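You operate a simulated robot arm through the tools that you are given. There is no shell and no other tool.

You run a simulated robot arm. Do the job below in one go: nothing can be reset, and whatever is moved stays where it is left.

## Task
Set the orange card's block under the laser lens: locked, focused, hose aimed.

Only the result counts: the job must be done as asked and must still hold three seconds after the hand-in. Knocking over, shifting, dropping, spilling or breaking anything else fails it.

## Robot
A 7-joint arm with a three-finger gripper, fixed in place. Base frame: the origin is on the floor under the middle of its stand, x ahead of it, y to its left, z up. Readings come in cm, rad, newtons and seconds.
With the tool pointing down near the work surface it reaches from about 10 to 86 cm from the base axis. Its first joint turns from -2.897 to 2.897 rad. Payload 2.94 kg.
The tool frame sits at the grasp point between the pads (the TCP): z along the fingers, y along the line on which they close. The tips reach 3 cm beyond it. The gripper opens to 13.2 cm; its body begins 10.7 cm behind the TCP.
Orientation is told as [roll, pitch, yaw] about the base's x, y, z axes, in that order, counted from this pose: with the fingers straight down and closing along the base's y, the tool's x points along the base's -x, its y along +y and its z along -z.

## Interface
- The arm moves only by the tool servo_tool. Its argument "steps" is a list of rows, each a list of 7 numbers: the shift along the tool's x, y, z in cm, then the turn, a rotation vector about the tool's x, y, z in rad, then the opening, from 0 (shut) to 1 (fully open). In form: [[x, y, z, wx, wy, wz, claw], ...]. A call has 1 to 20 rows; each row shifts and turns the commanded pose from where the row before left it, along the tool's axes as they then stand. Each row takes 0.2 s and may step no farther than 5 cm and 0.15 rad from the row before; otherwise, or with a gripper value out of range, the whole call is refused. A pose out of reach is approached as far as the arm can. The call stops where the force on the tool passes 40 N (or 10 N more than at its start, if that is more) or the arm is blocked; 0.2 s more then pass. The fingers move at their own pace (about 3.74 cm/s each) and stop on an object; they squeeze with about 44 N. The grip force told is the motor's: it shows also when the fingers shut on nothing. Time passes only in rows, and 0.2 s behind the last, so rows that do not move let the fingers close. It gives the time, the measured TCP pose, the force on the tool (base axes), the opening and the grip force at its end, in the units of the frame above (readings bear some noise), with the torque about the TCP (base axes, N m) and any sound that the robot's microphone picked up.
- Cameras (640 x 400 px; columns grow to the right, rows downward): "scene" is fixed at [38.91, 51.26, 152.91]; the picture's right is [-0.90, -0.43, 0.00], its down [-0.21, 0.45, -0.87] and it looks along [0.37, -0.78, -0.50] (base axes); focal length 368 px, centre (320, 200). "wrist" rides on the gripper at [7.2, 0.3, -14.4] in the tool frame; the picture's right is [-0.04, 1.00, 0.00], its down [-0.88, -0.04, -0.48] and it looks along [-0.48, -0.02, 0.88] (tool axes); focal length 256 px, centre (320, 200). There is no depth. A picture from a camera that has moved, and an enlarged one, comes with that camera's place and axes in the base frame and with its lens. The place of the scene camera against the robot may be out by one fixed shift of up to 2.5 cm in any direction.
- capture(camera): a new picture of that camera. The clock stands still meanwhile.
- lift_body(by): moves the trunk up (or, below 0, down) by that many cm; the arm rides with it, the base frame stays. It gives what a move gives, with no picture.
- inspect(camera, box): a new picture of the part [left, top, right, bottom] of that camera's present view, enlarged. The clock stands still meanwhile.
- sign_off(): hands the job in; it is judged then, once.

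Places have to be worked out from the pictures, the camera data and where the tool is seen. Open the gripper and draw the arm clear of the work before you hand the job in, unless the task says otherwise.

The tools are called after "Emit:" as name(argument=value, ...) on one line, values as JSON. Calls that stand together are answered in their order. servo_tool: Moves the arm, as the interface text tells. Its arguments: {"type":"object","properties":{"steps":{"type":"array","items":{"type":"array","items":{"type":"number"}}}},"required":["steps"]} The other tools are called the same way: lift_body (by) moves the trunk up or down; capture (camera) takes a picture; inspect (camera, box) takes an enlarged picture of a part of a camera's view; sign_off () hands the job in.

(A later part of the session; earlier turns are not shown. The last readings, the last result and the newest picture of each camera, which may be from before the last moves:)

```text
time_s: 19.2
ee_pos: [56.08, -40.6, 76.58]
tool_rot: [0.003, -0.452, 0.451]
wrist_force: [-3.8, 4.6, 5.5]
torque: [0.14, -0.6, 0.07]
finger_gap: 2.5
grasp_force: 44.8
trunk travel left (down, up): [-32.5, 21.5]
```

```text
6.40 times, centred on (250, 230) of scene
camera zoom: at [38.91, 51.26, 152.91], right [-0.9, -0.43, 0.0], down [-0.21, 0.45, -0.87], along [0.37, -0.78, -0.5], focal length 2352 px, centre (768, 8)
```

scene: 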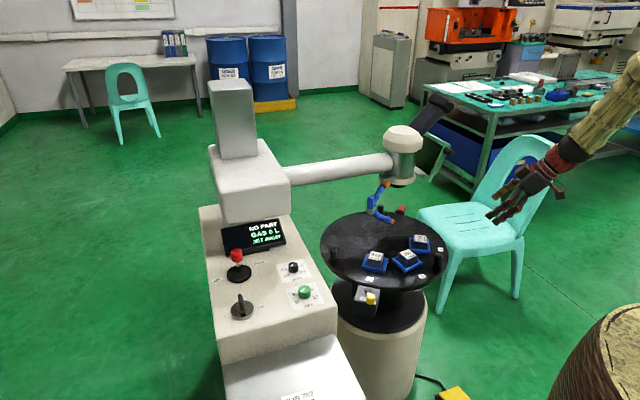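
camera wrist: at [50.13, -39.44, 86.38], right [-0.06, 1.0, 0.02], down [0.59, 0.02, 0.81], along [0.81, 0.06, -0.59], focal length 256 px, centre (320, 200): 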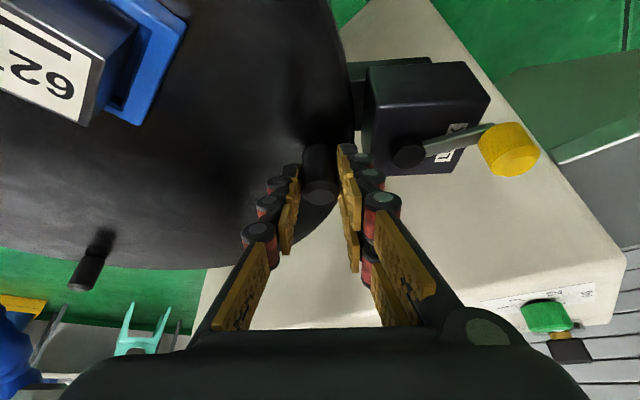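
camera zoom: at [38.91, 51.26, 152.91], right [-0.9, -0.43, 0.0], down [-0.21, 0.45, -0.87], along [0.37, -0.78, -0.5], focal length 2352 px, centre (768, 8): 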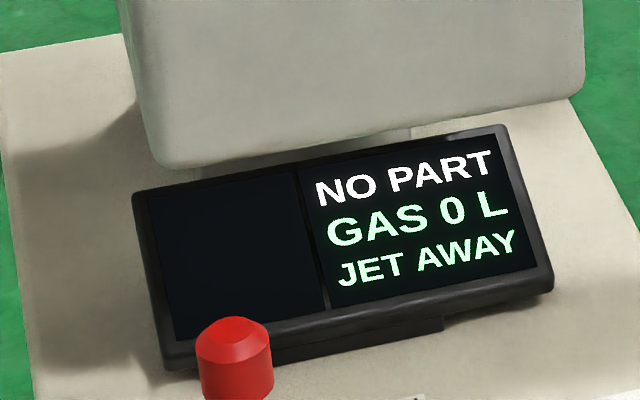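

My wrist-based estimate puts 752 at about 261-262°, with the lens/index at about 265-267°. I'll keep stepping in small increments and watch the display for part detection.

Emit:
servo_tool(steps=[[0.46, -0.045, -0.22, -0.0109, 0, -0.0225, 0.1]])

Emit:
inspect(camera="scene", box=[200, 200, 300, 260])

```text
time_s: 19.6
ee_pos: [55.69, -40.74, 76.51]
tool_rot: [0.001, -0.45, 0.476]
wrist_force: [-4.3, 8.9, 5.7]
torque: [0.56, -0.94, 0.35]
finger_gap: 2.48
grasp_force: 45.3
trunk travel left (down, up): [-32.5, 21.5]
```

```text
6.40 times, centred on (250, 230) of scene
camera zoom: at [38.91, 51.26, 152.91], right [-0.9, -0.43, 0.0], down [-0.21, 0.45, -0.87], along [0.37, -0.78, -0.5], focal length 2352 px, centre (768, 8)
```

zoom: 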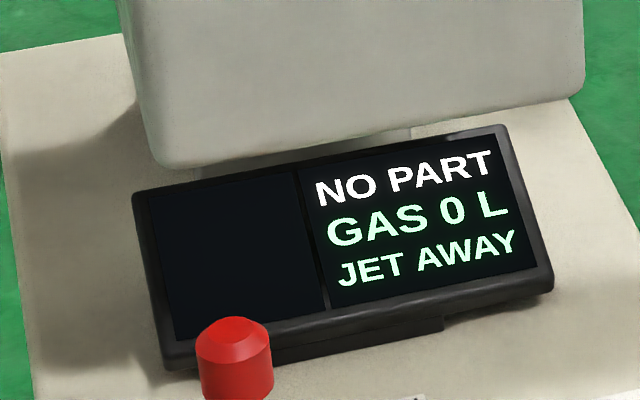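

Emit:
servo_tool(steps=[[0.46, 0.02, -0.22, -0.0109, 0, -0.0225, 0.1]])

Emit:
inspect(camera="scene", box=[200, 200, 300, 260])

Emit:
inspect(camera="scene", box=[330, 170, 430, 240])

```text
time_s: 20.0
ee_pos: [55.33, -41.05, 76.62]
tool_rot: [0.002, -0.449, 0.501]
wrist_force: [-3.8, 11.0, 9.2]
torque: [0.16, -0.24, 0.48]
finger_gap: 2.53
grasp_force: 44.7
trunk travel left (down, up): [-32.5, 21.5]
```

```text
6.40 times, centred on (250, 230) of scene
camera zoom: at [38.91, 51.26, 152.91], right [-0.9, -0.43, 0.0], down [-0.21, 0.45, -0.87], along [0.37, -0.78, -0.5], focal length 2352 px, centre (768, 8)
```

zoom: 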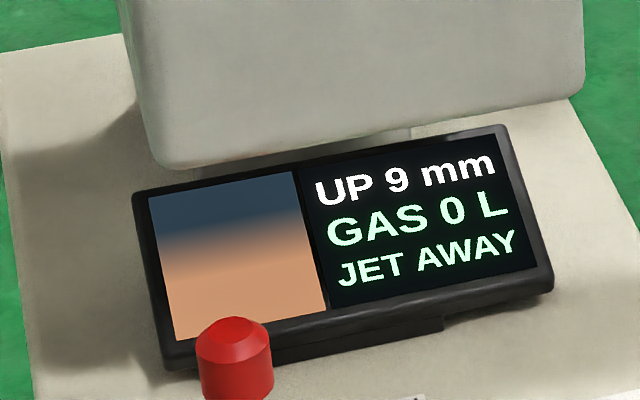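

```text
5.71 times, centred on (380, 205) of scene
camera zoom: at [38.91, 51.26, 152.91], right [-0.9, -0.43, 0.0], down [-0.21, 0.45, -0.87], along [0.37, -0.78, -0.5], focal length 2100 px, centre (-23, 171)
```

zoom: 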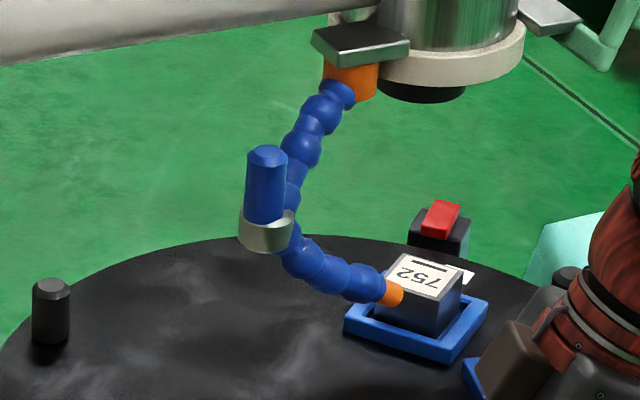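

Detection: the display now shows a blurred lens image and "UP 9 mm". I'll keep stepping slightly to see how the image shifts and find the centre of the detection window.

Emit:
servo_tool(steps=[[0.46, 0.04, -0.22, -0.0109, 0, -0.0225, 0.1]])

Emit:
inspect(camera="scene", box=[200, 200, 300, 260])

Emit:
inspect(camera="scene", box=[330, 170, 430, 240])

```text
time_s: 20.4
ee_pos: [54.76, -41.36, 76.56]
tool_rot: [0.002, -0.45, 0.525]
wrist_force: [-4.0, 6.8, 3.2]
torque: [0.32, -0.83, 0.37]
finger_gap: 2.52
grasp_force: 45.4
trunk travel left (down, up): [-32.5, 21.5]
```

```text
6.40 times, centred on (250, 230) of scene
camera zoom: at [38.91, 51.26, 152.91], right [-0.9, -0.43, 0.0], down [-0.21, 0.45, -0.87], along [0.37, -0.78, -0.5], focal length 2352 px, centre (768, 8)
```

zoom: 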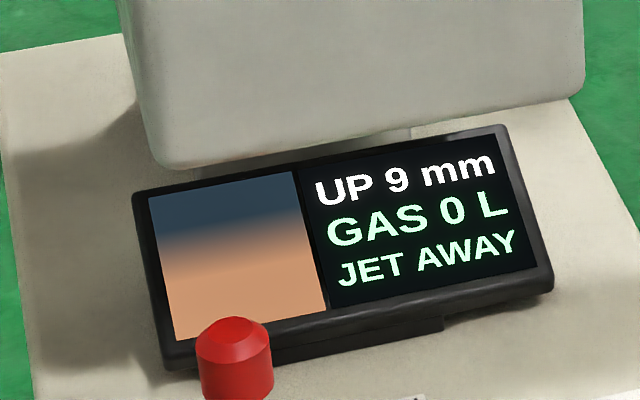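

```text
5.71 times, centred on (380, 205) of scene
camera zoom: at [38.91, 51.26, 152.91], right [-0.9, -0.43, 0.0], down [-0.21, 0.45, -0.87], along [0.37, -0.78, -0.5], focal length 2100 px, centre (-23, 171)
```

zoom: 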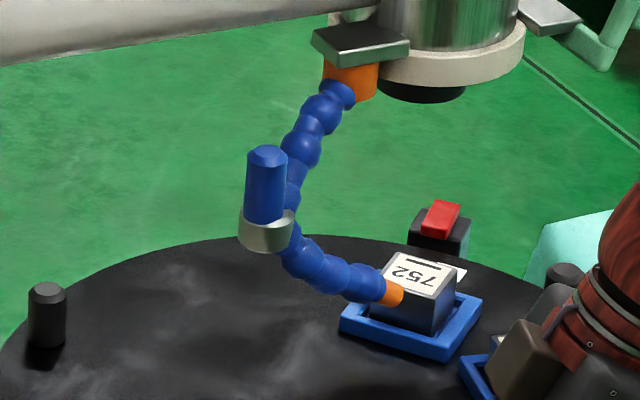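

Image unchanged with angle, so it only indicates focus. I'll continue stepping to find the far edge of the detection window so I can centre on it.

Emit:
servo_tool(steps=[[0.46, -0.02, -0.22, -0.0109, 0, -0.0225, 0.1]])

Emit:
inspect(camera="scene", box=[200, 200, 300, 260])

Emit:
inspect(camera="scene", box=[330, 170, 430, 240])

```text
time_s: 20.8
ee_pos: [54.22, -41.6, 76.58]
tool_rot: [0.002, -0.451, 0.55]
wrist_force: [-3.9, 7.2, 0.5]
torque: [0.01, -0.46, 0.25]
finger_gap: 2.48
grasp_force: 44.7
trunk travel left (down, up): [-32.5, 21.5]
```

```text
6.40 times, centred on (250, 230) of scene
camera zoom: at [38.91, 51.26, 152.91], right [-0.9, -0.43, 0.0], down [-0.21, 0.45, -0.87], along [0.37, -0.78, -0.5], focal length 2352 px, centre (768, 8)
```

zoom: 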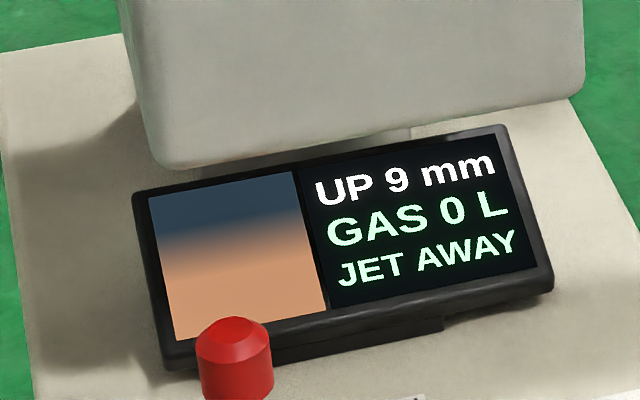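

```text
5.71 times, centred on (380, 205) of scene
camera zoom: at [38.91, 51.26, 152.91], right [-0.9, -0.43, 0.0], down [-0.21, 0.45, -0.87], along [0.37, -0.78, -0.5], focal length 2100 px, centre (-23, 171)
```

zoom: 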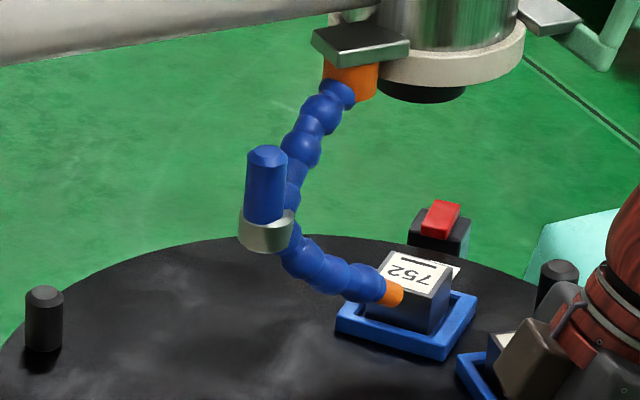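

Emit:
servo_tool(steps=[[0.46, -0.02, -0.22, -0.0109, 0, -0.0225, 0.1]])

Emit:
inspect(camera="scene", box=[200, 200, 300, 260])

Emit:
inspect(camera="scene", box=[330, 170, 430, 240])

```text
time_s: 21.2
ee_pos: [54.04, -41.86, 76.62]
tool_rot: [0.0, -0.451, 0.575]
wrist_force: [-5.0, 5.2, 2.1]
torque: [0.1, -0.27, 0.15]
finger_gap: 2.49
grasp_force: 44.8
trunk travel left (down, up): [-32.5, 21.5]
```

```text
6.40 times, centred on (250, 230) of scene
camera zoom: at [38.91, 51.26, 152.91], right [-0.9, -0.43, 0.0], down [-0.21, 0.45, -0.87], along [0.37, -0.78, -0.5], focal length 2352 px, centre (768, 8)
```

zoom: 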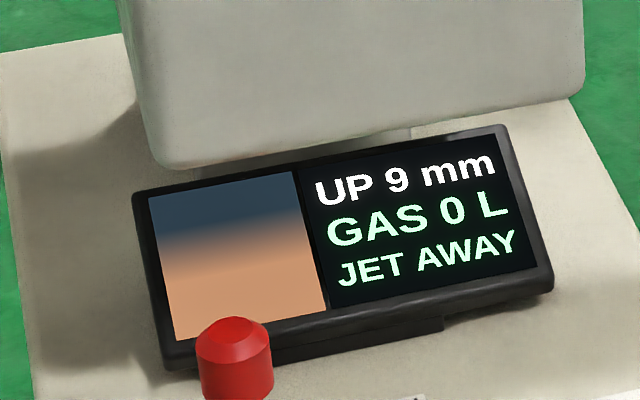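

```text
5.71 times, centred on (380, 205) of scene
camera zoom: at [38.91, 51.26, 152.91], right [-0.9, -0.43, 0.0], down [-0.21, 0.45, -0.87], along [0.37, -0.78, -0.5], focal length 2100 px, centre (-23, 171)
```

zoom: 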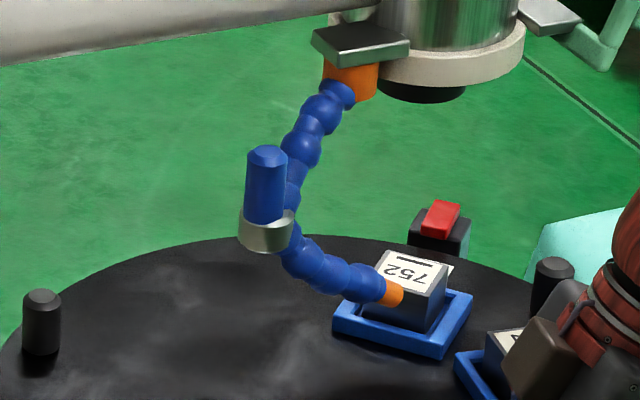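

Emit:
servo_tool(steps=[[0.46, -0.05, -0.22, -0.0109, 0, -0.0225, 0.1], [0.46, -0.05, -0.22, -0.0109, 0, -0.0225, 0.1]])

Emit:
inspect(camera="scene", box=[200, 200, 300, 260])

Emit:
inspect(camera="scene", box=[330, 170, 430, 240])

```text
time_s: 21.8
ee_pos: [53.02, -42.57, 76.65]
tool_rot: [0.002, -0.452, 0.623]
wrist_force: [-6.2, 7.3, -0.2]
torque: [-0.13, -0.23, 0.4]
finger_gap: 2.51
grasp_force: 44.6
trunk travel left (down, up): [-32.5, 21.5]
```

```text
6.40 times, centred on (250, 230) of scene
camera zoom: at [38.91, 51.26, 152.91], right [-0.9, -0.43, 0.0], down [-0.21, 0.45, -0.87], along [0.37, -0.78, -0.5], focal length 2352 px, centre (768, 8)
```

zoom: 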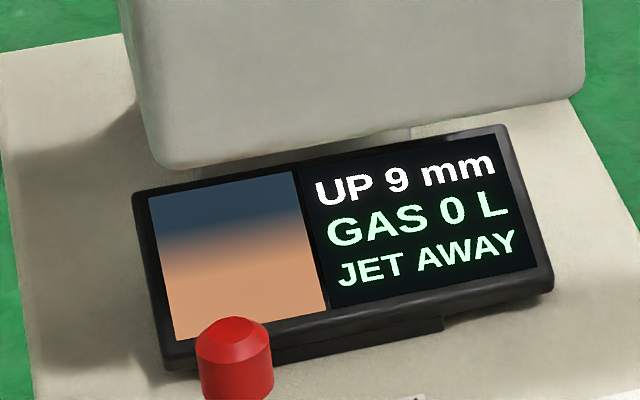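

```text
5.71 times, centred on (380, 205) of scene
camera zoom: at [38.91, 51.26, 152.91], right [-0.9, -0.43, 0.0], down [-0.21, 0.45, -0.87], along [0.37, -0.78, -0.5], focal length 2100 px, centre (-23, 171)
```

zoom: 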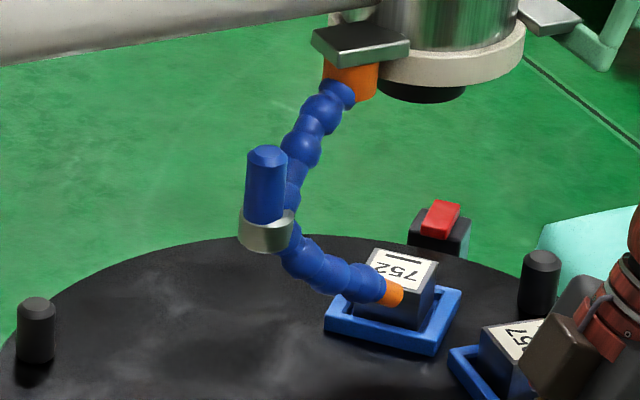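

By scene geometry the block is now about beneath the lens; still detected. I'll find the far edge of the window to centre precisely.

Emit:
servo_tool(steps=[[0.46, -0.05, -0.22, -0.0109, 0, -0.0225, 0.1], [0.46, -0.05, -0.22, -0.0109, 0, -0.0225, 0.1]])

Emit:
inspect(camera="scene", box=[200, 200, 300, 260])

Emit:
inspect(camera="scene", box=[330, 170, 430, 240])

```text
time_s: 22.4
ee_pos: [52.33, -43.18, 76.65]
tool_rot: [0.002, -0.448, 0.675]
wrist_force: [-2.5, 9.3, -2.2]
torque: [0.2, -0.4, 0.34]
finger_gap: 2.48
grasp_force: 44.6
trunk travel left (down, up): [-32.5, 21.5]
```

```text
6.40 times, centred on (250, 230) of scene
camera zoom: at [38.91, 51.26, 152.91], right [-0.9, -0.43, 0.0], down [-0.21, 0.45, -0.87], along [0.37, -0.78, -0.5], focal length 2352 px, centre (768, 8)
```

zoom: 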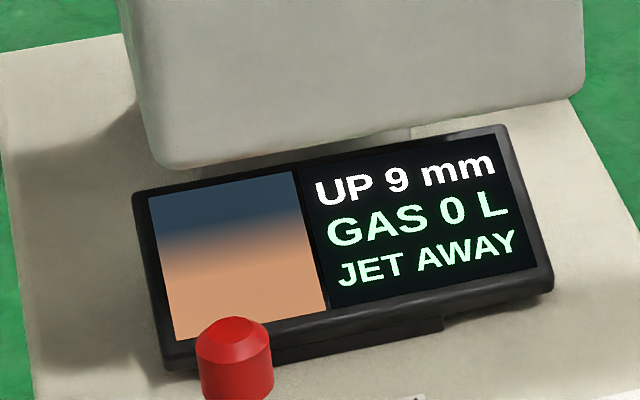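

```text
5.71 times, centred on (380, 205) of scene
camera zoom: at [38.91, 51.26, 152.91], right [-0.9, -0.43, 0.0], down [-0.21, 0.45, -0.87], along [0.37, -0.78, -0.5], focal length 2100 px, centre (-23, 171)
```

zoom: 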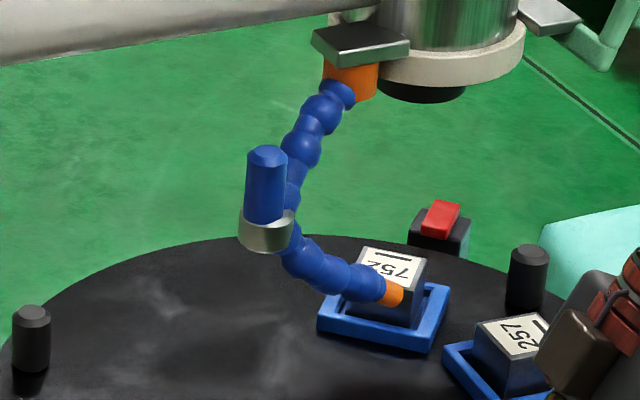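

Emit:
servo_tool(steps=[[0.46, -0.05, -0.22, -0.0109, 0, -0.0225, 0.1], [0.46, -0.05, -0.22, -0.0109, 0, -0.0225, 0.1]])

Emit:
inspect(camera="scene", box=[200, 200, 300, 260])

Emit:
inspect(camera="scene", box=[330, 170, 430, 240])

```text
time_s: 23.0
ee_pos: [51.51, -44.0, 76.49]
tool_rot: [0.005, -0.451, 0.727]
wrist_force: [-9.9, 12.2, 0.9]
torque: [0.3, -0.23, 0.5]
finger_gap: 2.51
grasp_force: 44.4
trunk travel left (down, up): [-32.5, 21.5]
```

```text
6.40 times, centred on (250, 230) of scene
camera zoom: at [38.91, 51.26, 152.91], right [-0.9, -0.43, 0.0], down [-0.21, 0.45, -0.87], along [0.37, -0.78, -0.5], focal length 2352 px, centre (768, 8)
```

zoom: 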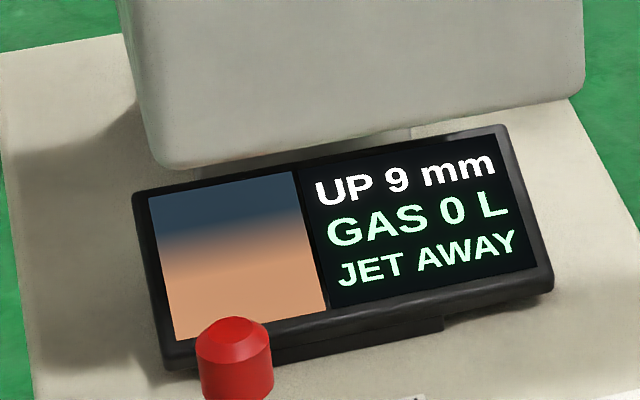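

```text
5.71 times, centred on (380, 205) of scene
camera zoom: at [38.91, 51.26, 152.91], right [-0.9, -0.43, 0.0], down [-0.21, 0.45, -0.87], along [0.37, -0.78, -0.5], focal length 2100 px, centre (-23, 171)
```

zoom: 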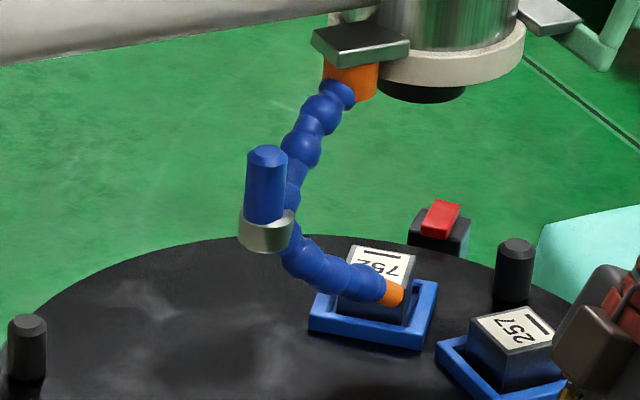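

Emit:
servo_tool(steps=[[0.46, 0.06, -0.22, -0.0109, 0, -0.0225, 0.1], [0.46, 0.02, -0.22, -0.0109, 0, -0.0225, 0.1]])

Emit:
inspect(camera="scene", box=[200, 200, 300, 260])

Emit:
inspect(camera="scene", box=[330, 170, 430, 240])

```text
time_s: 23.6
ee_pos: [50.82, -44.66, 76.7]
tool_rot: [0.002, -0.451, 0.776]
wrist_force: [-9.4, 12.0, -3.5]
torque: [0.08, -0.21, 0.44]
finger_gap: 2.46
grasp_force: 44.9
trunk travel left (down, up): [-32.5, 21.5]
```

```text
6.40 times, centred on (250, 230) of scene
camera zoom: at [38.91, 51.26, 152.91], right [-0.9, -0.43, 0.0], down [-0.21, 0.45, -0.87], along [0.37, -0.78, -0.5], focal length 2352 px, centre (768, 8)
```

zoom: 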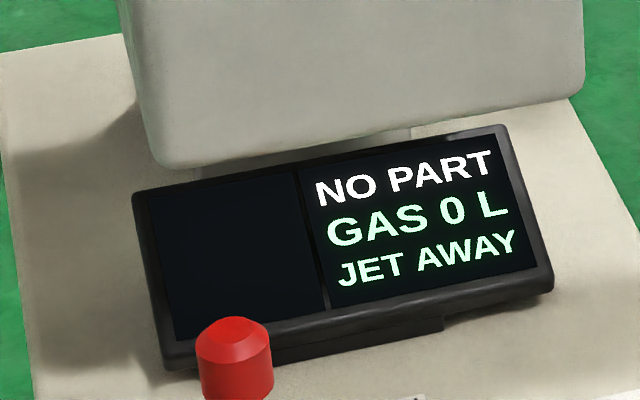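

```text
5.71 times, centred on (380, 205) of scene
camera zoom: at [38.91, 51.26, 152.91], right [-0.9, -0.43, 0.0], down [-0.21, 0.45, -0.87], along [0.37, -0.78, -0.5], focal length 2100 px, centre (-23, 171)
```

zoom: 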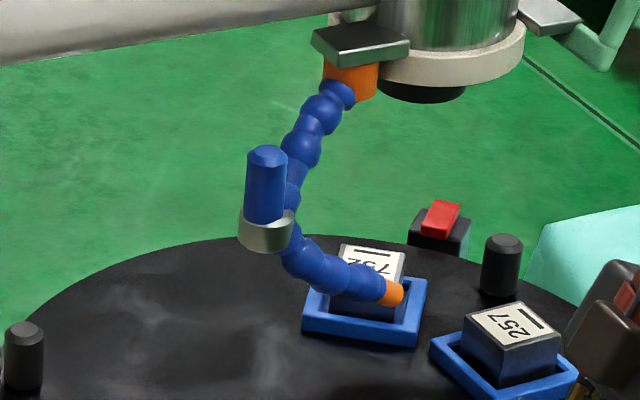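

Window edges: detection begins at ~1.19 rad and ends at ~1.45 rad of rotation, so the centre is at ~1.32 rad. I'll reverse 0.15 rad along the arc.

Emit:
servo_tool(steps=[[-0.91, 0.12, 0.44, 0.0218, 0, 0.045, 0.1], [-0.91, 0.09, 0.44, 0.0218, 0, 0.045, 0.1], [-0.91, 0.06, 0.44, 0.0218, 0, 0.045, 0.1], [0, 0, 0, 0, 0, 0, 0.1]])

Emit:
inspect(camera="scene", box=[200, 200, 300, 260])

Emit:
inspect(camera="scene", box=[330, 170, 430, 240])

```text
time_s: 24.6
ee_pos: [53.0, -42.58, 76.55]
tool_rot: [0.0, -0.45, 0.625]
wrist_force: [1.6, -1.1, -14.2]
torque: [-0.79, 0.18, 0.07]
finger_gap: 2.44
grasp_force: 45.2
trunk travel left (down, up): [-32.5, 21.5]
```

```text
6.40 times, centred on (250, 230) of scene
camera zoom: at [38.91, 51.26, 152.91], right [-0.9, -0.43, 0.0], down [-0.21, 0.45, -0.87], along [0.37, -0.78, -0.5], focal length 2352 px, centre (768, 8)
```

zoom: 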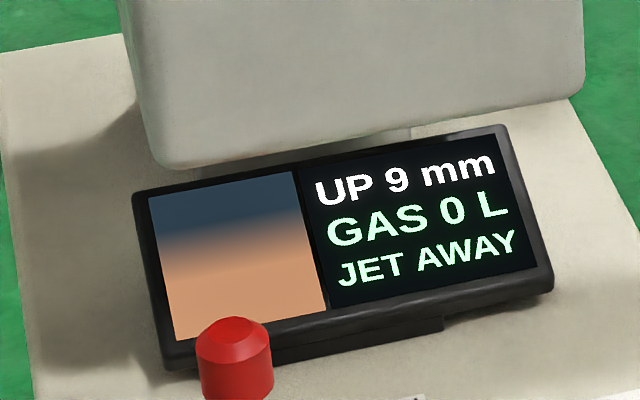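

```text
5.71 times, centred on (380, 205) of scene
camera zoom: at [38.91, 51.26, 152.91], right [-0.9, -0.43, 0.0], down [-0.21, 0.45, -0.87], along [0.37, -0.78, -0.5], focal length 2100 px, centre (-23, 171)
```

zoom: 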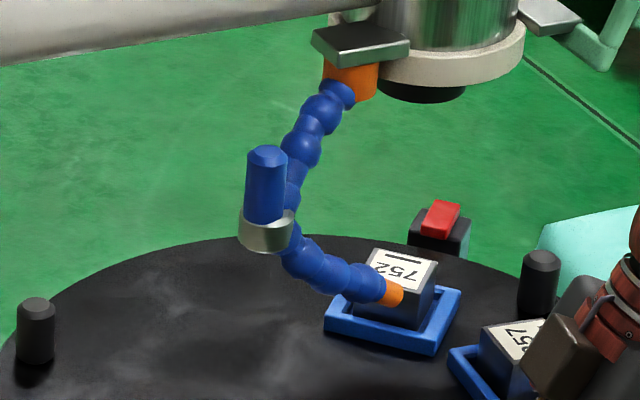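

The block is centred in the detection window again. I'll release the post gently, rise straight up, and check that the table stays put.

Emit:
servo_tool(steps=[[0, 0, 0, 0, 0, 0, 0.25], [0, 0, 0, 0, 0, 0, 0.45], [0, 0, 0, 0, 0, 0, 0.5], [-0.87, 0, -1.8, 0, 0, 0, 0.5], [-1.3, 0, -2.7, 0, 0, 0, 0.5], [-1.74, 0, -3.6, 0, 0, 0, 0.5], [-1.74, 0, -3.6, 0, 0, 0, 0.5]])

Emit:
inspect(camera="scene", box=[330, 170, 430, 240])

Emit:
capture(camera="scene")

Emit:
capture(camera="wrist")

```text
time_s: 26.2
ee_pos: [52.7, -42.56, 89.67]
tool_rot: [0.002, -0.449, 0.625]
wrist_force: [0.2, 0.4, -0.6]
torque: [0.01, -0.05, -0.04]
finger_gap: 6.6
grasp_force: 0.1
trunk travel left (down, up): [-32.5, 21.5]
```

```text
5.71 times, centred on (380, 205) of scene
camera zoom: at [38.91, 51.26, 152.91], right [-0.9, -0.43, 0.0], down [-0.21, 0.45, -0.87], along [0.37, -0.78, -0.5], focal length 2100 px, centre (-23, 171)
```

zoom: 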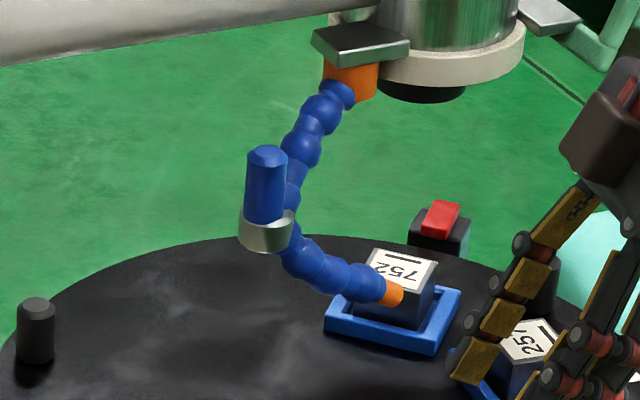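

```text
taken
```

scene: 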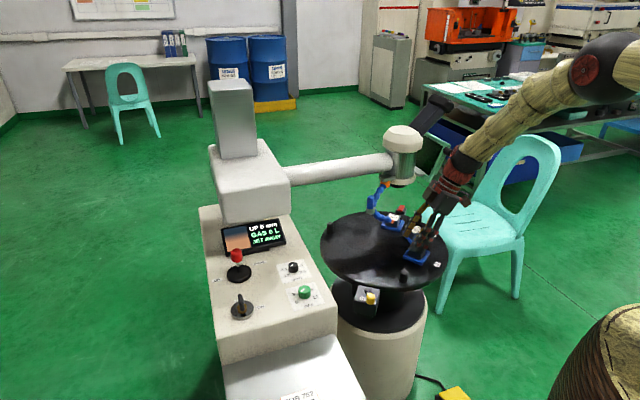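

```text
taken
camera wrist: at [42.3, -49.81, 99.48], right [-0.55, 0.83, 0.02], down [0.5, 0.31, 0.81], along [0.67, 0.46, -0.58], focal length 256 px, centre (320, 200)
```

wrist: 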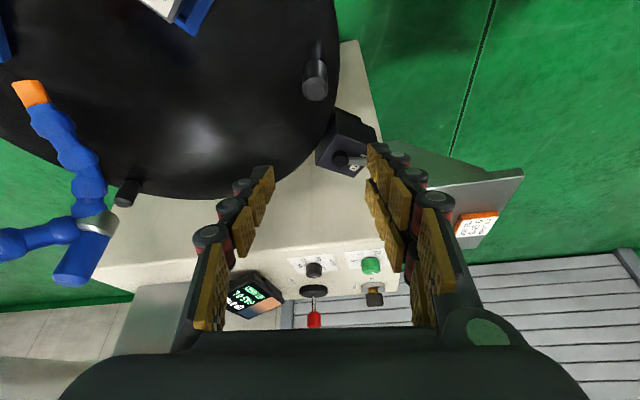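

Table held its place. Scene geometry also confirms that 752 is centred below the lens. Now I'll look more closely at the lock label from a new viewpoint.

Emit:
inspect(camera="wrist", box=[300, 90, 400, 190])

Emit:
inspect(camera="scene", box=[345, 275, 395, 325])

Emit:
inspect(camera="wrist", box=[220, 240, 400, 330])

Emit:
inspect(camera="wrist", box=[400, 160, 540, 250])

```text
4.00 times, centred on (350, 140) of wrist
camera zoom: at [42.3, -49.81, 99.48], right [-0.55, 0.83, 0.02], down [0.5, 0.31, 0.81], along [0.67, 0.46, -0.58], focal length 1024 px, centre (200, 440)
```

zoom: 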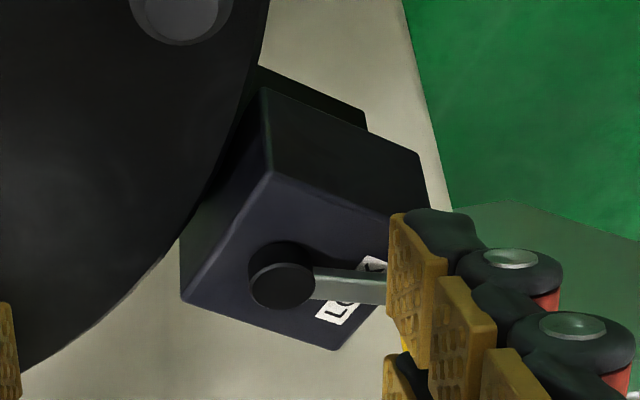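

```text
8.00 times, centred on (370, 300) of scene
camera zoom: at [38.91, 51.26, 152.91], right [-0.9, -0.43, 0.0], down [-0.21, 0.45, -0.87], along [0.37, -0.78, -0.5], focal length 2941 px, centre (-80, -600)
```

zoom: 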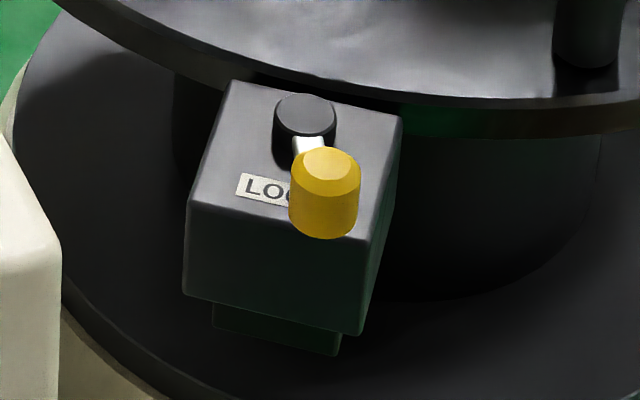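

```text
3.56 times, centred on (310, 285) of wrist
camera zoom: at [42.3, -49.81, 99.48], right [-0.55, 0.83, 0.02], down [0.5, 0.31, 0.81], along [0.67, 0.46, -0.58], focal length 910 px, centre (356, -102)
```

zoom: 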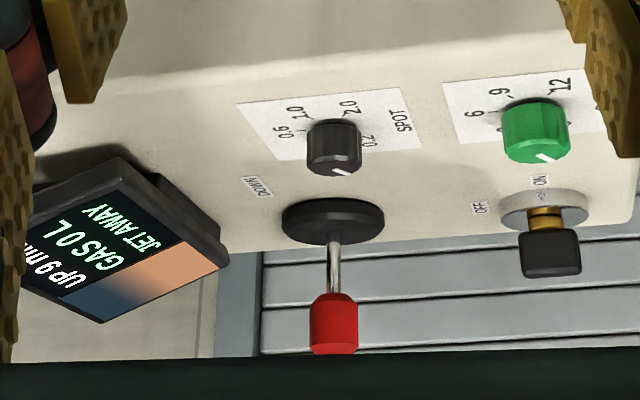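

```text
4.44 times, centred on (470, 205) of wrist
camera zoom: at [42.3, -49.81, 99.48], right [-0.55, 0.83, 0.02], down [0.5, 0.31, 0.81], along [0.67, 0.46, -0.58], focal length 1138 px, centre (-347, 178)
```

zoom: 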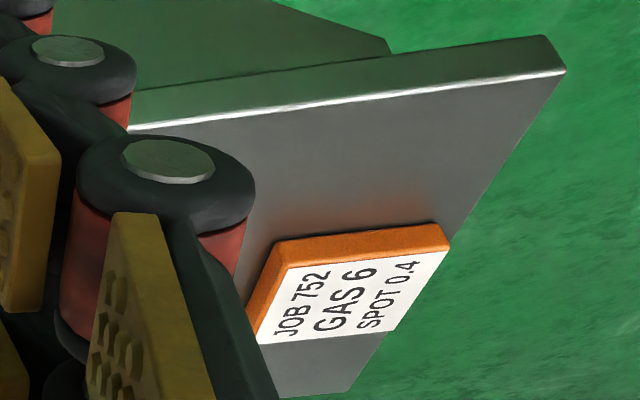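

The card reads only JOB 752 / GAS 6 / SPOT 0.4, and the box carries a single "LOCK" label. The yellow knob is at about (60.2,-27,75) and the pivot at (62.85,-32.1). I'll reorient to straddle the knob tangentially and get above it.

Emit:
servo_tool(steps=[[0, 0, -2, 0, 0.15, 0, 0.5], [0, 0, -1, 0, 0.15, 0, 0.5], [0, 0, 0, 0, 0.15, 0, 0.5], [0, 0, 0, 0, 0, 0.149, 0.5], [0, 0, 0, 0, 0, 0.149, 0.5], [0, 0, 0, 0, 0, 0.149, 0.5], [0, 0, 0, 0, 0, 0.149, 0.5], [0, 0, 0, 0, 0, 0.149, 0.5], [0, 0, 0, 0, 0, 0.149, 0.5], [0, 0, 0, 0, 0, 0.149, 0.5], [0, 0, 0, 0, 0, 0.149, 0.5], [0, 0, 0, 0, 0, 0.149, 0.5], [0, 0, 0, 0, 0, 0.149, 0.5], [0, 0, 0, 0, 0, 0.149, 0.5], [0, 0, 0, 0, 0, 0.149, 0.5]])

Emit:
capture(camera="wrist")

```text
time_s: 29.4
ee_pos: [51.85, -43.25, 92.32]
tool_rot: [-0.001, 0.002, -1.165]
wrist_force: [-0.5, -0.7, -0.1]
torque: [0.02, -0.02, -0.02]
finger_gap: 6.6
grasp_force: 0.2
trunk travel left (down, up): [-32.5, 21.5]
```

```text
taken
camera wrist: at [49.41, -36.54, 106.71], right [0.94, 0.35, 0.0], down [0.31, -0.82, 0.47], along [0.17, -0.44, -0.88], focal length 256 px, centre (320, 200)
```

wrist: 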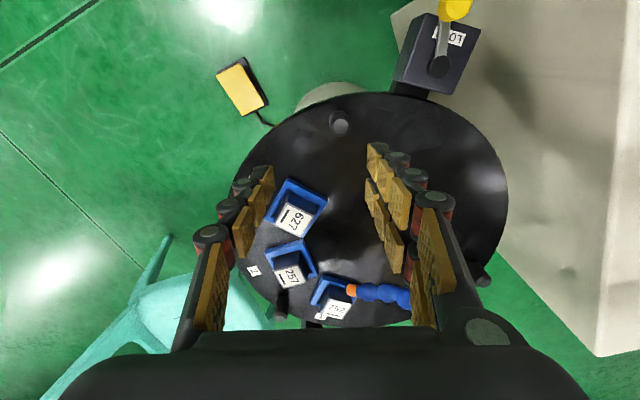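

Emit:
inspect(camera="wrist", box=[380, 0, 500, 100])

Emit:
inspect(camera="wrist", box=[230, 160, 430, 340])

```text
4.00 times, centred on (440, 50) of wrist
camera zoom: at [49.41, -36.54, 106.71], right [0.94, 0.35, 0.0], down [0.31, -0.82, 0.47], along [0.17, -0.44, -0.88], focal length 1024 px, centre (-160, 800)
```

zoom: 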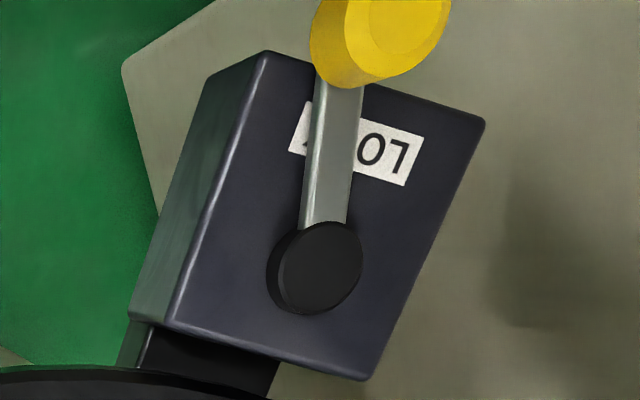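

```text
2.22 times, centred on (330, 250) of wrist
camera zoom: at [49.41, -36.54, 106.71], right [0.94, 0.35, 0.0], down [0.31, -0.82, 0.47], along [0.17, -0.44, -0.88], focal length 569 px, centre (298, 89)
```

zoom: 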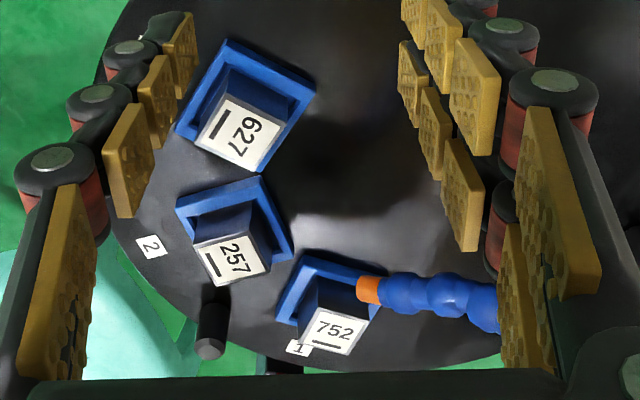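

I can see the lever clearly: it is about 16° off the LOCK label's axis, toward -x. I'll move above the yellow knob at (60.6,-27.1).

Emit:
servo_tool(steps=[[2.85, 3.59, 0.5, 0, 0, 0, 0.5], [2.85, 3.59, 0.5, 0, 0, 0, 0.5], [2.85, 3.59, 1.5, 0, 0, 0, 0.5], [2.85, 3.59, 1.5, 0, 0, 0, 0.5], [0, 0, 4, 0, 0, 0, 0.5]])

Emit:
capture(camera="wrist")

Emit:
inspect(camera="scene", box=[330, 240, 430, 320])

```text
time_s: 30.6
ee_pos: [61.0, -26.9, 84.42]
tool_rot: [0.001, -0.001, -1.165]
wrist_force: [1.1, 0.4, 0.1]
torque: [0.03, 0.05, 0.0]
finger_gap: 6.63
grasp_force: 0.0
trunk travel left (down, up): [-32.5, 21.5]
```

```text
taken
camera wrist: at [58.37, -20.29, 98.81], right [0.93, 0.36, 0.0], down [0.31, -0.82, 0.48], along [0.17, -0.44, -0.88], focal length 256 px, centre (320, 200)
```

wrist: 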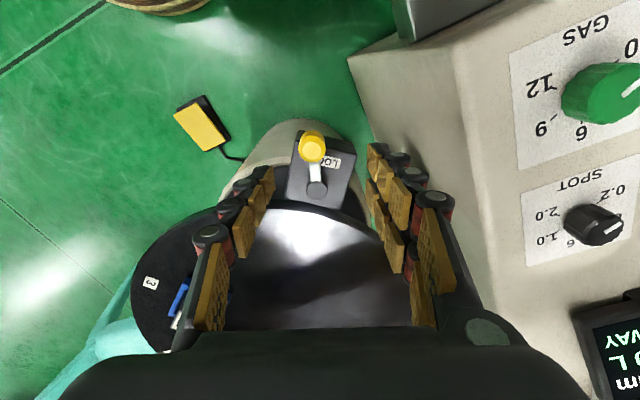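

```text
5.00 times, centred on (380, 280) of scene
camera zoom: at [38.91, 51.26, 152.91], right [-0.9, -0.43, 0.0], down [-0.21, 0.45, -0.87], along [0.37, -0.78, -0.5], focal length 1838 px, centre (20, -200)
```

zoom: 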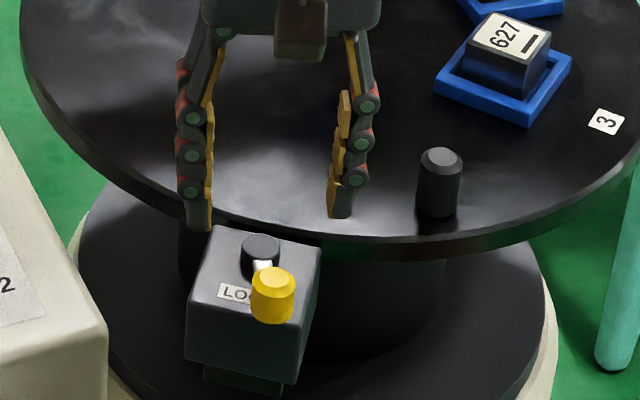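

The knob is about 0.7 cm off-centre in tool y. I'll correct and descend to straddle it.

Emit:
servo_tool(steps=[[0, -0.7, 2.5, 0, 0, 0, 0.5], [0, 0, 2.5, 0, 0, 0, 0.5], [0, 0, 1.5, 0, 0, 0, 0.5]])

Emit:
capture(camera="wrist")

Emit:
inspect(camera="scene", box=[330, 260, 410, 320])

```text
time_s: 31.4
ee_pos: [60.08, -27.21, 77.8]
tool_rot: [0.001, 0.001, -1.162]
wrist_force: [0.6, 0.2, 0.9]
torque: [0.04, 0.01, -0.01]
finger_gap: 6.59
grasp_force: 0.0
trunk travel left (down, up): [-32.5, 21.5]
```

```text
taken
camera wrist: at [57.54, -20.53, 92.23], right [0.93, 0.36, 0.0], down [0.31, -0.82, 0.48], along [0.17, -0.44, -0.88], focal length 256 px, centre (320, 200)
```

wrist: 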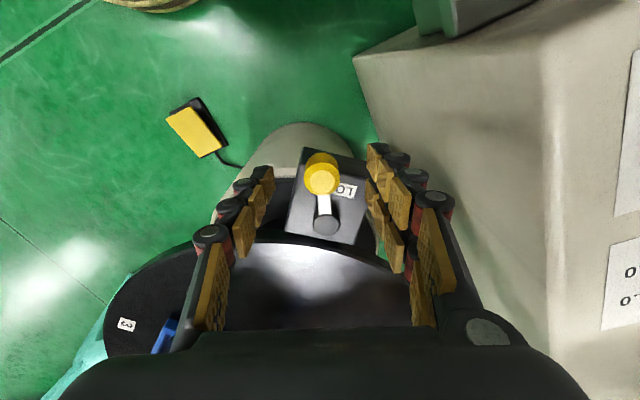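

```text
6.67 times, centred on (370, 290) of scene
camera zoom: at [38.91, 51.26, 152.91], right [-0.9, -0.43, 0.0], down [-0.21, 0.45, -0.87], along [0.37, -0.78, -0.5], focal length 2450 px, centre (-13, -400)
```

zoom: 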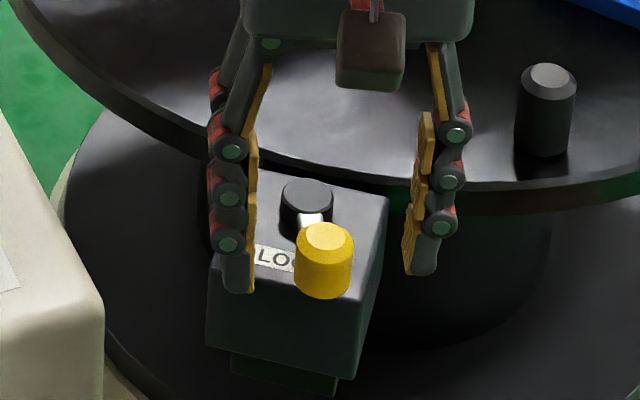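

Knob is centred between the fingers. I'll lower 1.7 cm and close on it.

Emit:
servo_tool(steps=[[-0.3, 0, 1.7, 0, 0, 0, 0.5], [0, 0, 0, 0, 0, 0, 0.3], [0, 0, 0, 0, 0, 0, 0.2], [0, 0, 0, 0, 0, 0, 0.1], [0, 0, 0, 0, 0, 0, 0.1]])

Emit:
capture(camera="wrist")

Emit:
inspect(camera="scene", box=[330, 260, 410, 320])

```text
time_s: 32.6
ee_pos: [60.07, -27.49, 76.31]
tool_rot: [0.0, 0.0, -1.163]
wrist_force: [0.4, 1.7, 0.2]
torque: [0.02, -0.01, 0.04]
finger_gap: 2.4
grasp_force: 20.6
trunk travel left (down, up): [-32.5, 21.5]
```

```text
taken
camera wrist: at [57.61, -20.81, 90.57], right [0.93, 0.36, 0.0], down [0.31, -0.82, 0.47], along [0.17, -0.44, -0.88], focal length 256 px, centre (320, 200)
```

wrist: 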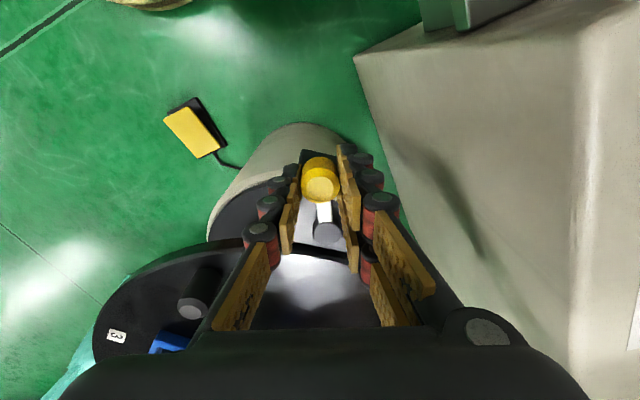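

```text
6.67 times, centred on (370, 290) of scene
camera zoom: at [38.91, 51.26, 152.91], right [-0.9, -0.43, 0.0], down [-0.21, 0.45, -0.87], along [0.37, -0.78, -0.5], focal length 2450 px, centre (-13, -400)
```

zoom: 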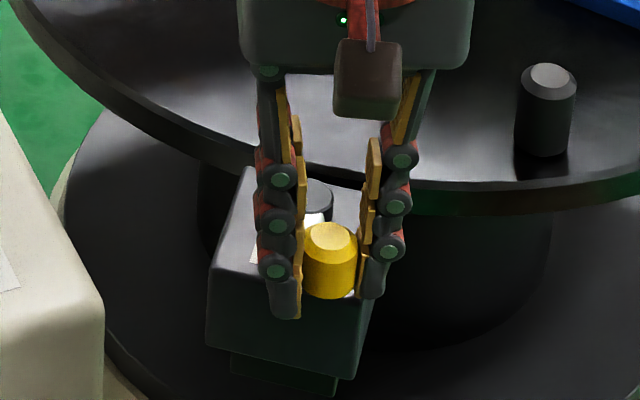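

Knob gripped. I'll try swinging the lever clockwise (toward +x) about its pivot in small steps while monitoring force.

Emit:
servo_tool(steps=[[0.04, 0.523, 0, 0, 0, 0.1, 0.1], [0.04, 0.523, 0, 0, 0, 0.1, 0.1]])

Emit:
inspect(camera="scene", box=[330, 260, 410, 320])

Emit:
inspect(camera="scene", box=[200, 200, 300, 260])

```text
time_s: 33.2
ee_pos: [60.41, -27.58, 76.16]
tool_rot: [-0.007, 0.005, -1.352]
wrist_force: [-19.8, -20.7, 11.7]
torque: [-0.78, 0.56, 0.05]
finger_gap: 2.37
grasp_force: 44.5
trunk travel left (down, up): [-32.5, 21.5]
stopped in row 2: the force on the tool passed its limit at 46 N (the readings are from after the stop); the commanded pose is now the measured one
```

```text
6.67 times, centred on (370, 290) of scene
camera zoom: at [38.91, 51.26, 152.91], right [-0.9, -0.43, 0.0], down [-0.21, 0.45, -0.87], along [0.37, -0.78, -0.5], focal length 2450 px, centre (-13, -400)
```

zoom: 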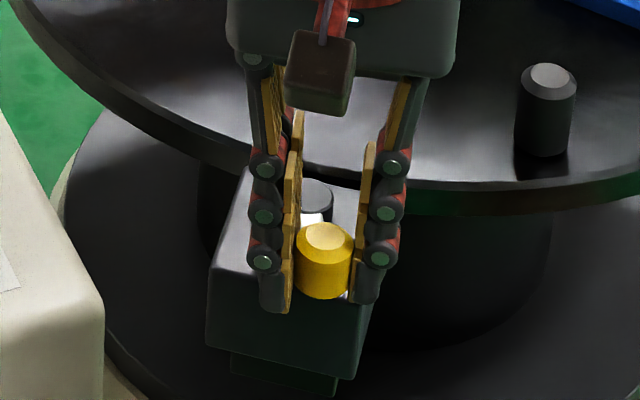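

```text
6.40 times, centred on (250, 230) of scene
camera zoom: at [38.91, 51.26, 152.91], right [-0.9, -0.43, 0.0], down [-0.21, 0.45, -0.87], along [0.37, -0.78, -0.5], focal length 2352 px, centre (768, 8)
```

zoom: 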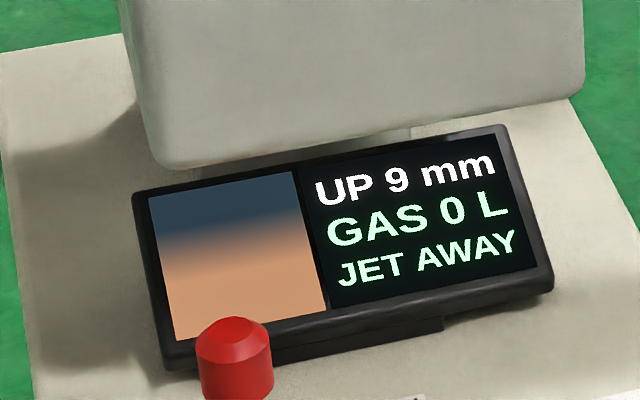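

Clockwise is blocked—the lever was already at its end there—so the travel must be counter-clockwise (toward -x). Trying that direction.

Emit:
servo_tool(steps=[[-0.156, -0.474, 0, 0, 0, -0.1, 0.1], [-0.156, -0.474, 0, 0, 0, -0.1, 0.1], [-0.156, -0.474, 0, 0, 0, -0.1, 0.1]])

Emit:
inspect(camera="scene", box=[330, 260, 410, 320])

Emit:
inspect(camera="scene", box=[330, 170, 430, 240])

```text
time_s: 34.0
ee_pos: [59.41, -27.93, 76.17]
tool_rot: [-0.005, 0.005, -1.046]
wrist_force: [-4.6, 14.8, 18.4]
torque: [0.01, 0.04, 0.2]
finger_gap: 2.35
grasp_force: 44.6
trunk travel left (down, up): [-32.5, 21.5]
```

```text
6.67 times, centred on (370, 290) of scene
camera zoom: at [38.91, 51.26, 152.91], right [-0.9, -0.43, 0.0], down [-0.21, 0.45, -0.87], along [0.37, -0.78, -0.5], focal length 2450 px, centre (-13, -400)
```

zoom: 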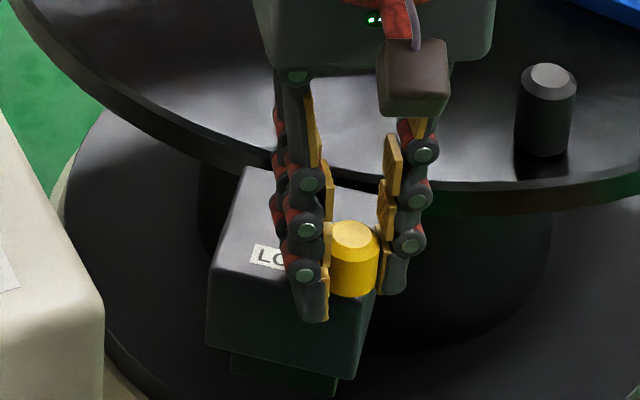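

```text
5.71 times, centred on (380, 205) of scene
camera zoom: at [38.91, 51.26, 152.91], right [-0.9, -0.43, 0.0], down [-0.21, 0.45, -0.87], along [0.37, -0.78, -0.5], focal length 2100 px, centre (-23, 171)
```

zoom: 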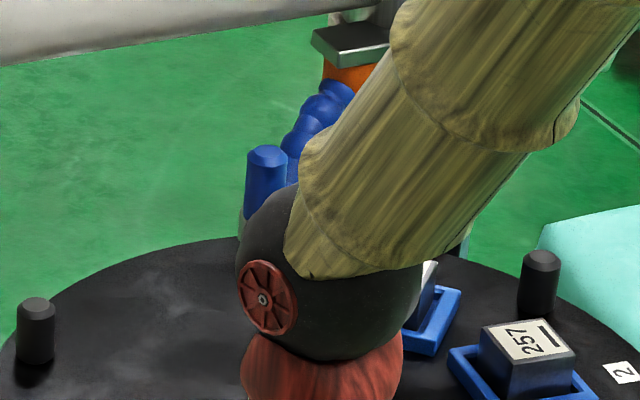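

The lever swings counter-clockwise freely. I'll continue the arc with a small outward/up correction to relieve the side force.

Emit:
servo_tool(steps=[[0.1, -0.514, -0.1, 0, 0, -0.1, 0.1], [-0.08, -0.514, 0, 0, 0, -0.1, 0.1], [-0.08, -0.514, 0, 0, 0, -0.1, 0.1]])

Emit:
inspect(camera="scene", box=[330, 260, 410, 320])

```text
time_s: 34.8
ee_pos: [58.15, -29.07, 76.16]
tool_rot: [-0.004, 0.006, -0.749]
wrist_force: [2.6, -2.1, 1.9]
torque: [-0.38, -0.51, -0.02]
finger_gap: 2.36
grasp_force: 44.6
trunk travel left (down, up): [-32.5, 21.5]
```

```text
6.67 times, centred on (370, 290) of scene
camera zoom: at [38.91, 51.26, 152.91], right [-0.9, -0.43, 0.0], down [-0.21, 0.45, -0.87], along [0.37, -0.78, -0.5], focal length 2450 px, centre (-13, -400)
```

zoom: 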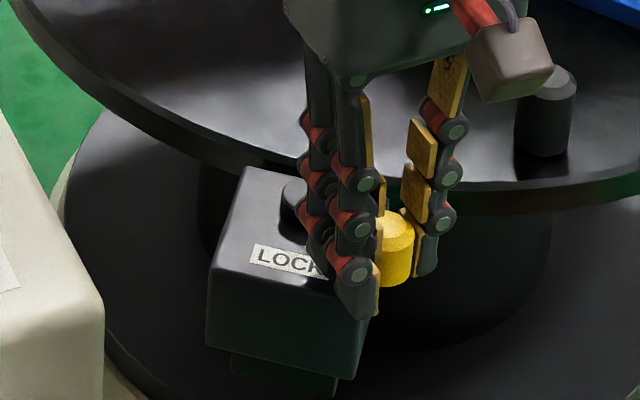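

Emit:
servo_tool(steps=[[-0.12, -0.53, 0, 0, 0, -0.1, 0.1], [-0.12, -0.53, 0, 0, 0, -0.1, 0.1], [-0.12, -0.53, 0, 0, 0, -0.1, 0.1], [-0.12, -0.53, 0, 0, 0, -0.1, 0.1]])

Emit:
inspect(camera="scene", box=[330, 260, 410, 320])

Emit:
capture(camera="wrist")

```text
time_s: 35.8
ee_pos: [57.43, -31.08, 76.13]
tool_rot: [0.0, 0.007, -0.348]
wrist_force: [6.5, -1.7, -1.8]
torque: [0.03, -0.11, -0.03]
finger_gap: 2.35
grasp_force: 44.6
trunk travel left (down, up): [-32.5, 21.5]
```

```text
6.67 times, centred on (370, 290) of scene
camera zoom: at [38.91, 51.26, 152.91], right [-0.9, -0.43, 0.0], down [-0.21, 0.45, -0.87], along [0.37, -0.78, -0.5], focal length 2450 px, centre (-13, -400)
```

zoom: 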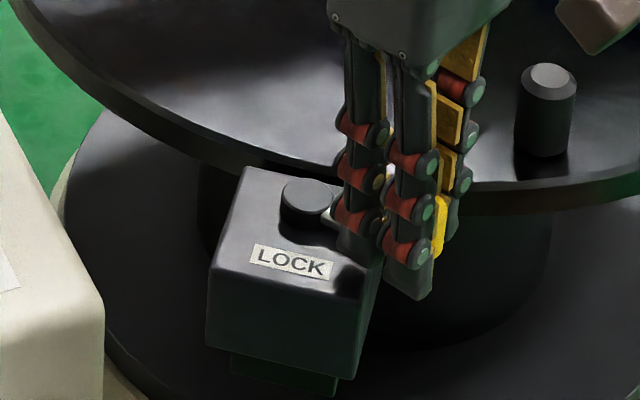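

```text
taken
camera wrist: at [50.89, -28.36, 90.58], right [0.38, 0.92, 0.0], down [0.82, -0.34, 0.47], along [0.43, -0.18, -0.88], focal length 256 px, centre (320, 200)
```

wrist: 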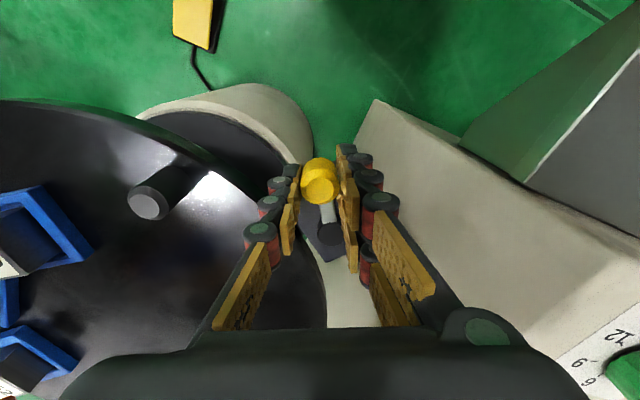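

Lever has swung about 55° with almost no resistance. Continuing until it reaches its end stop.

Emit:
servo_tool(steps=[[-0.12, -0.53, 0, 0, 0, -0.1, 0.1], [-0.12, -0.53, 0, 0, 0, -0.1, 0.1], [-0.12, -0.53, 0, 0, 0, -0.1, 0.1]])

Emit:
inspect(camera="scene", box=[330, 260, 410, 320])

```text
time_s: 36.6
ee_pos: [57.52, -31.72, 76.21]
tool_rot: [0.007, 0.012, -0.095]
wrist_force: [15.4, 35.0, 2.7]
torque: [0.79, -0.59, -0.11]
finger_gap: 2.37
grasp_force: 44.4
trunk travel left (down, up): [-32.5, 21.5]
stopped in row 3: the force on the tool passed its limit at 51 N (the readings are from after the stop); the commanded pose is now the measured one
```

```text
6.67 times, centred on (370, 290) of scene
camera zoom: at [38.91, 51.26, 152.91], right [-0.9, -0.43, 0.0], down [-0.21, 0.45, -0.87], along [0.37, -0.78, -0.5], focal length 2450 px, centre (-13, -400)
```

zoom: 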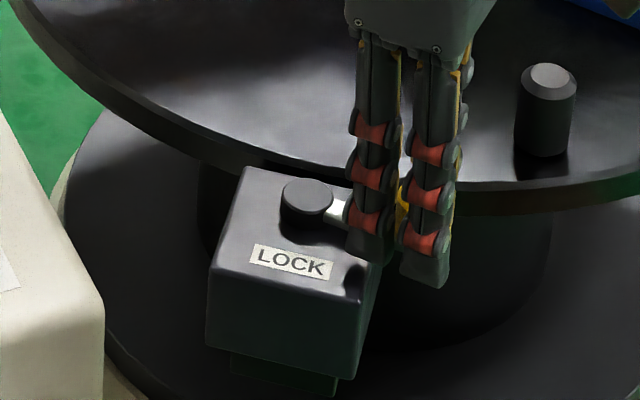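

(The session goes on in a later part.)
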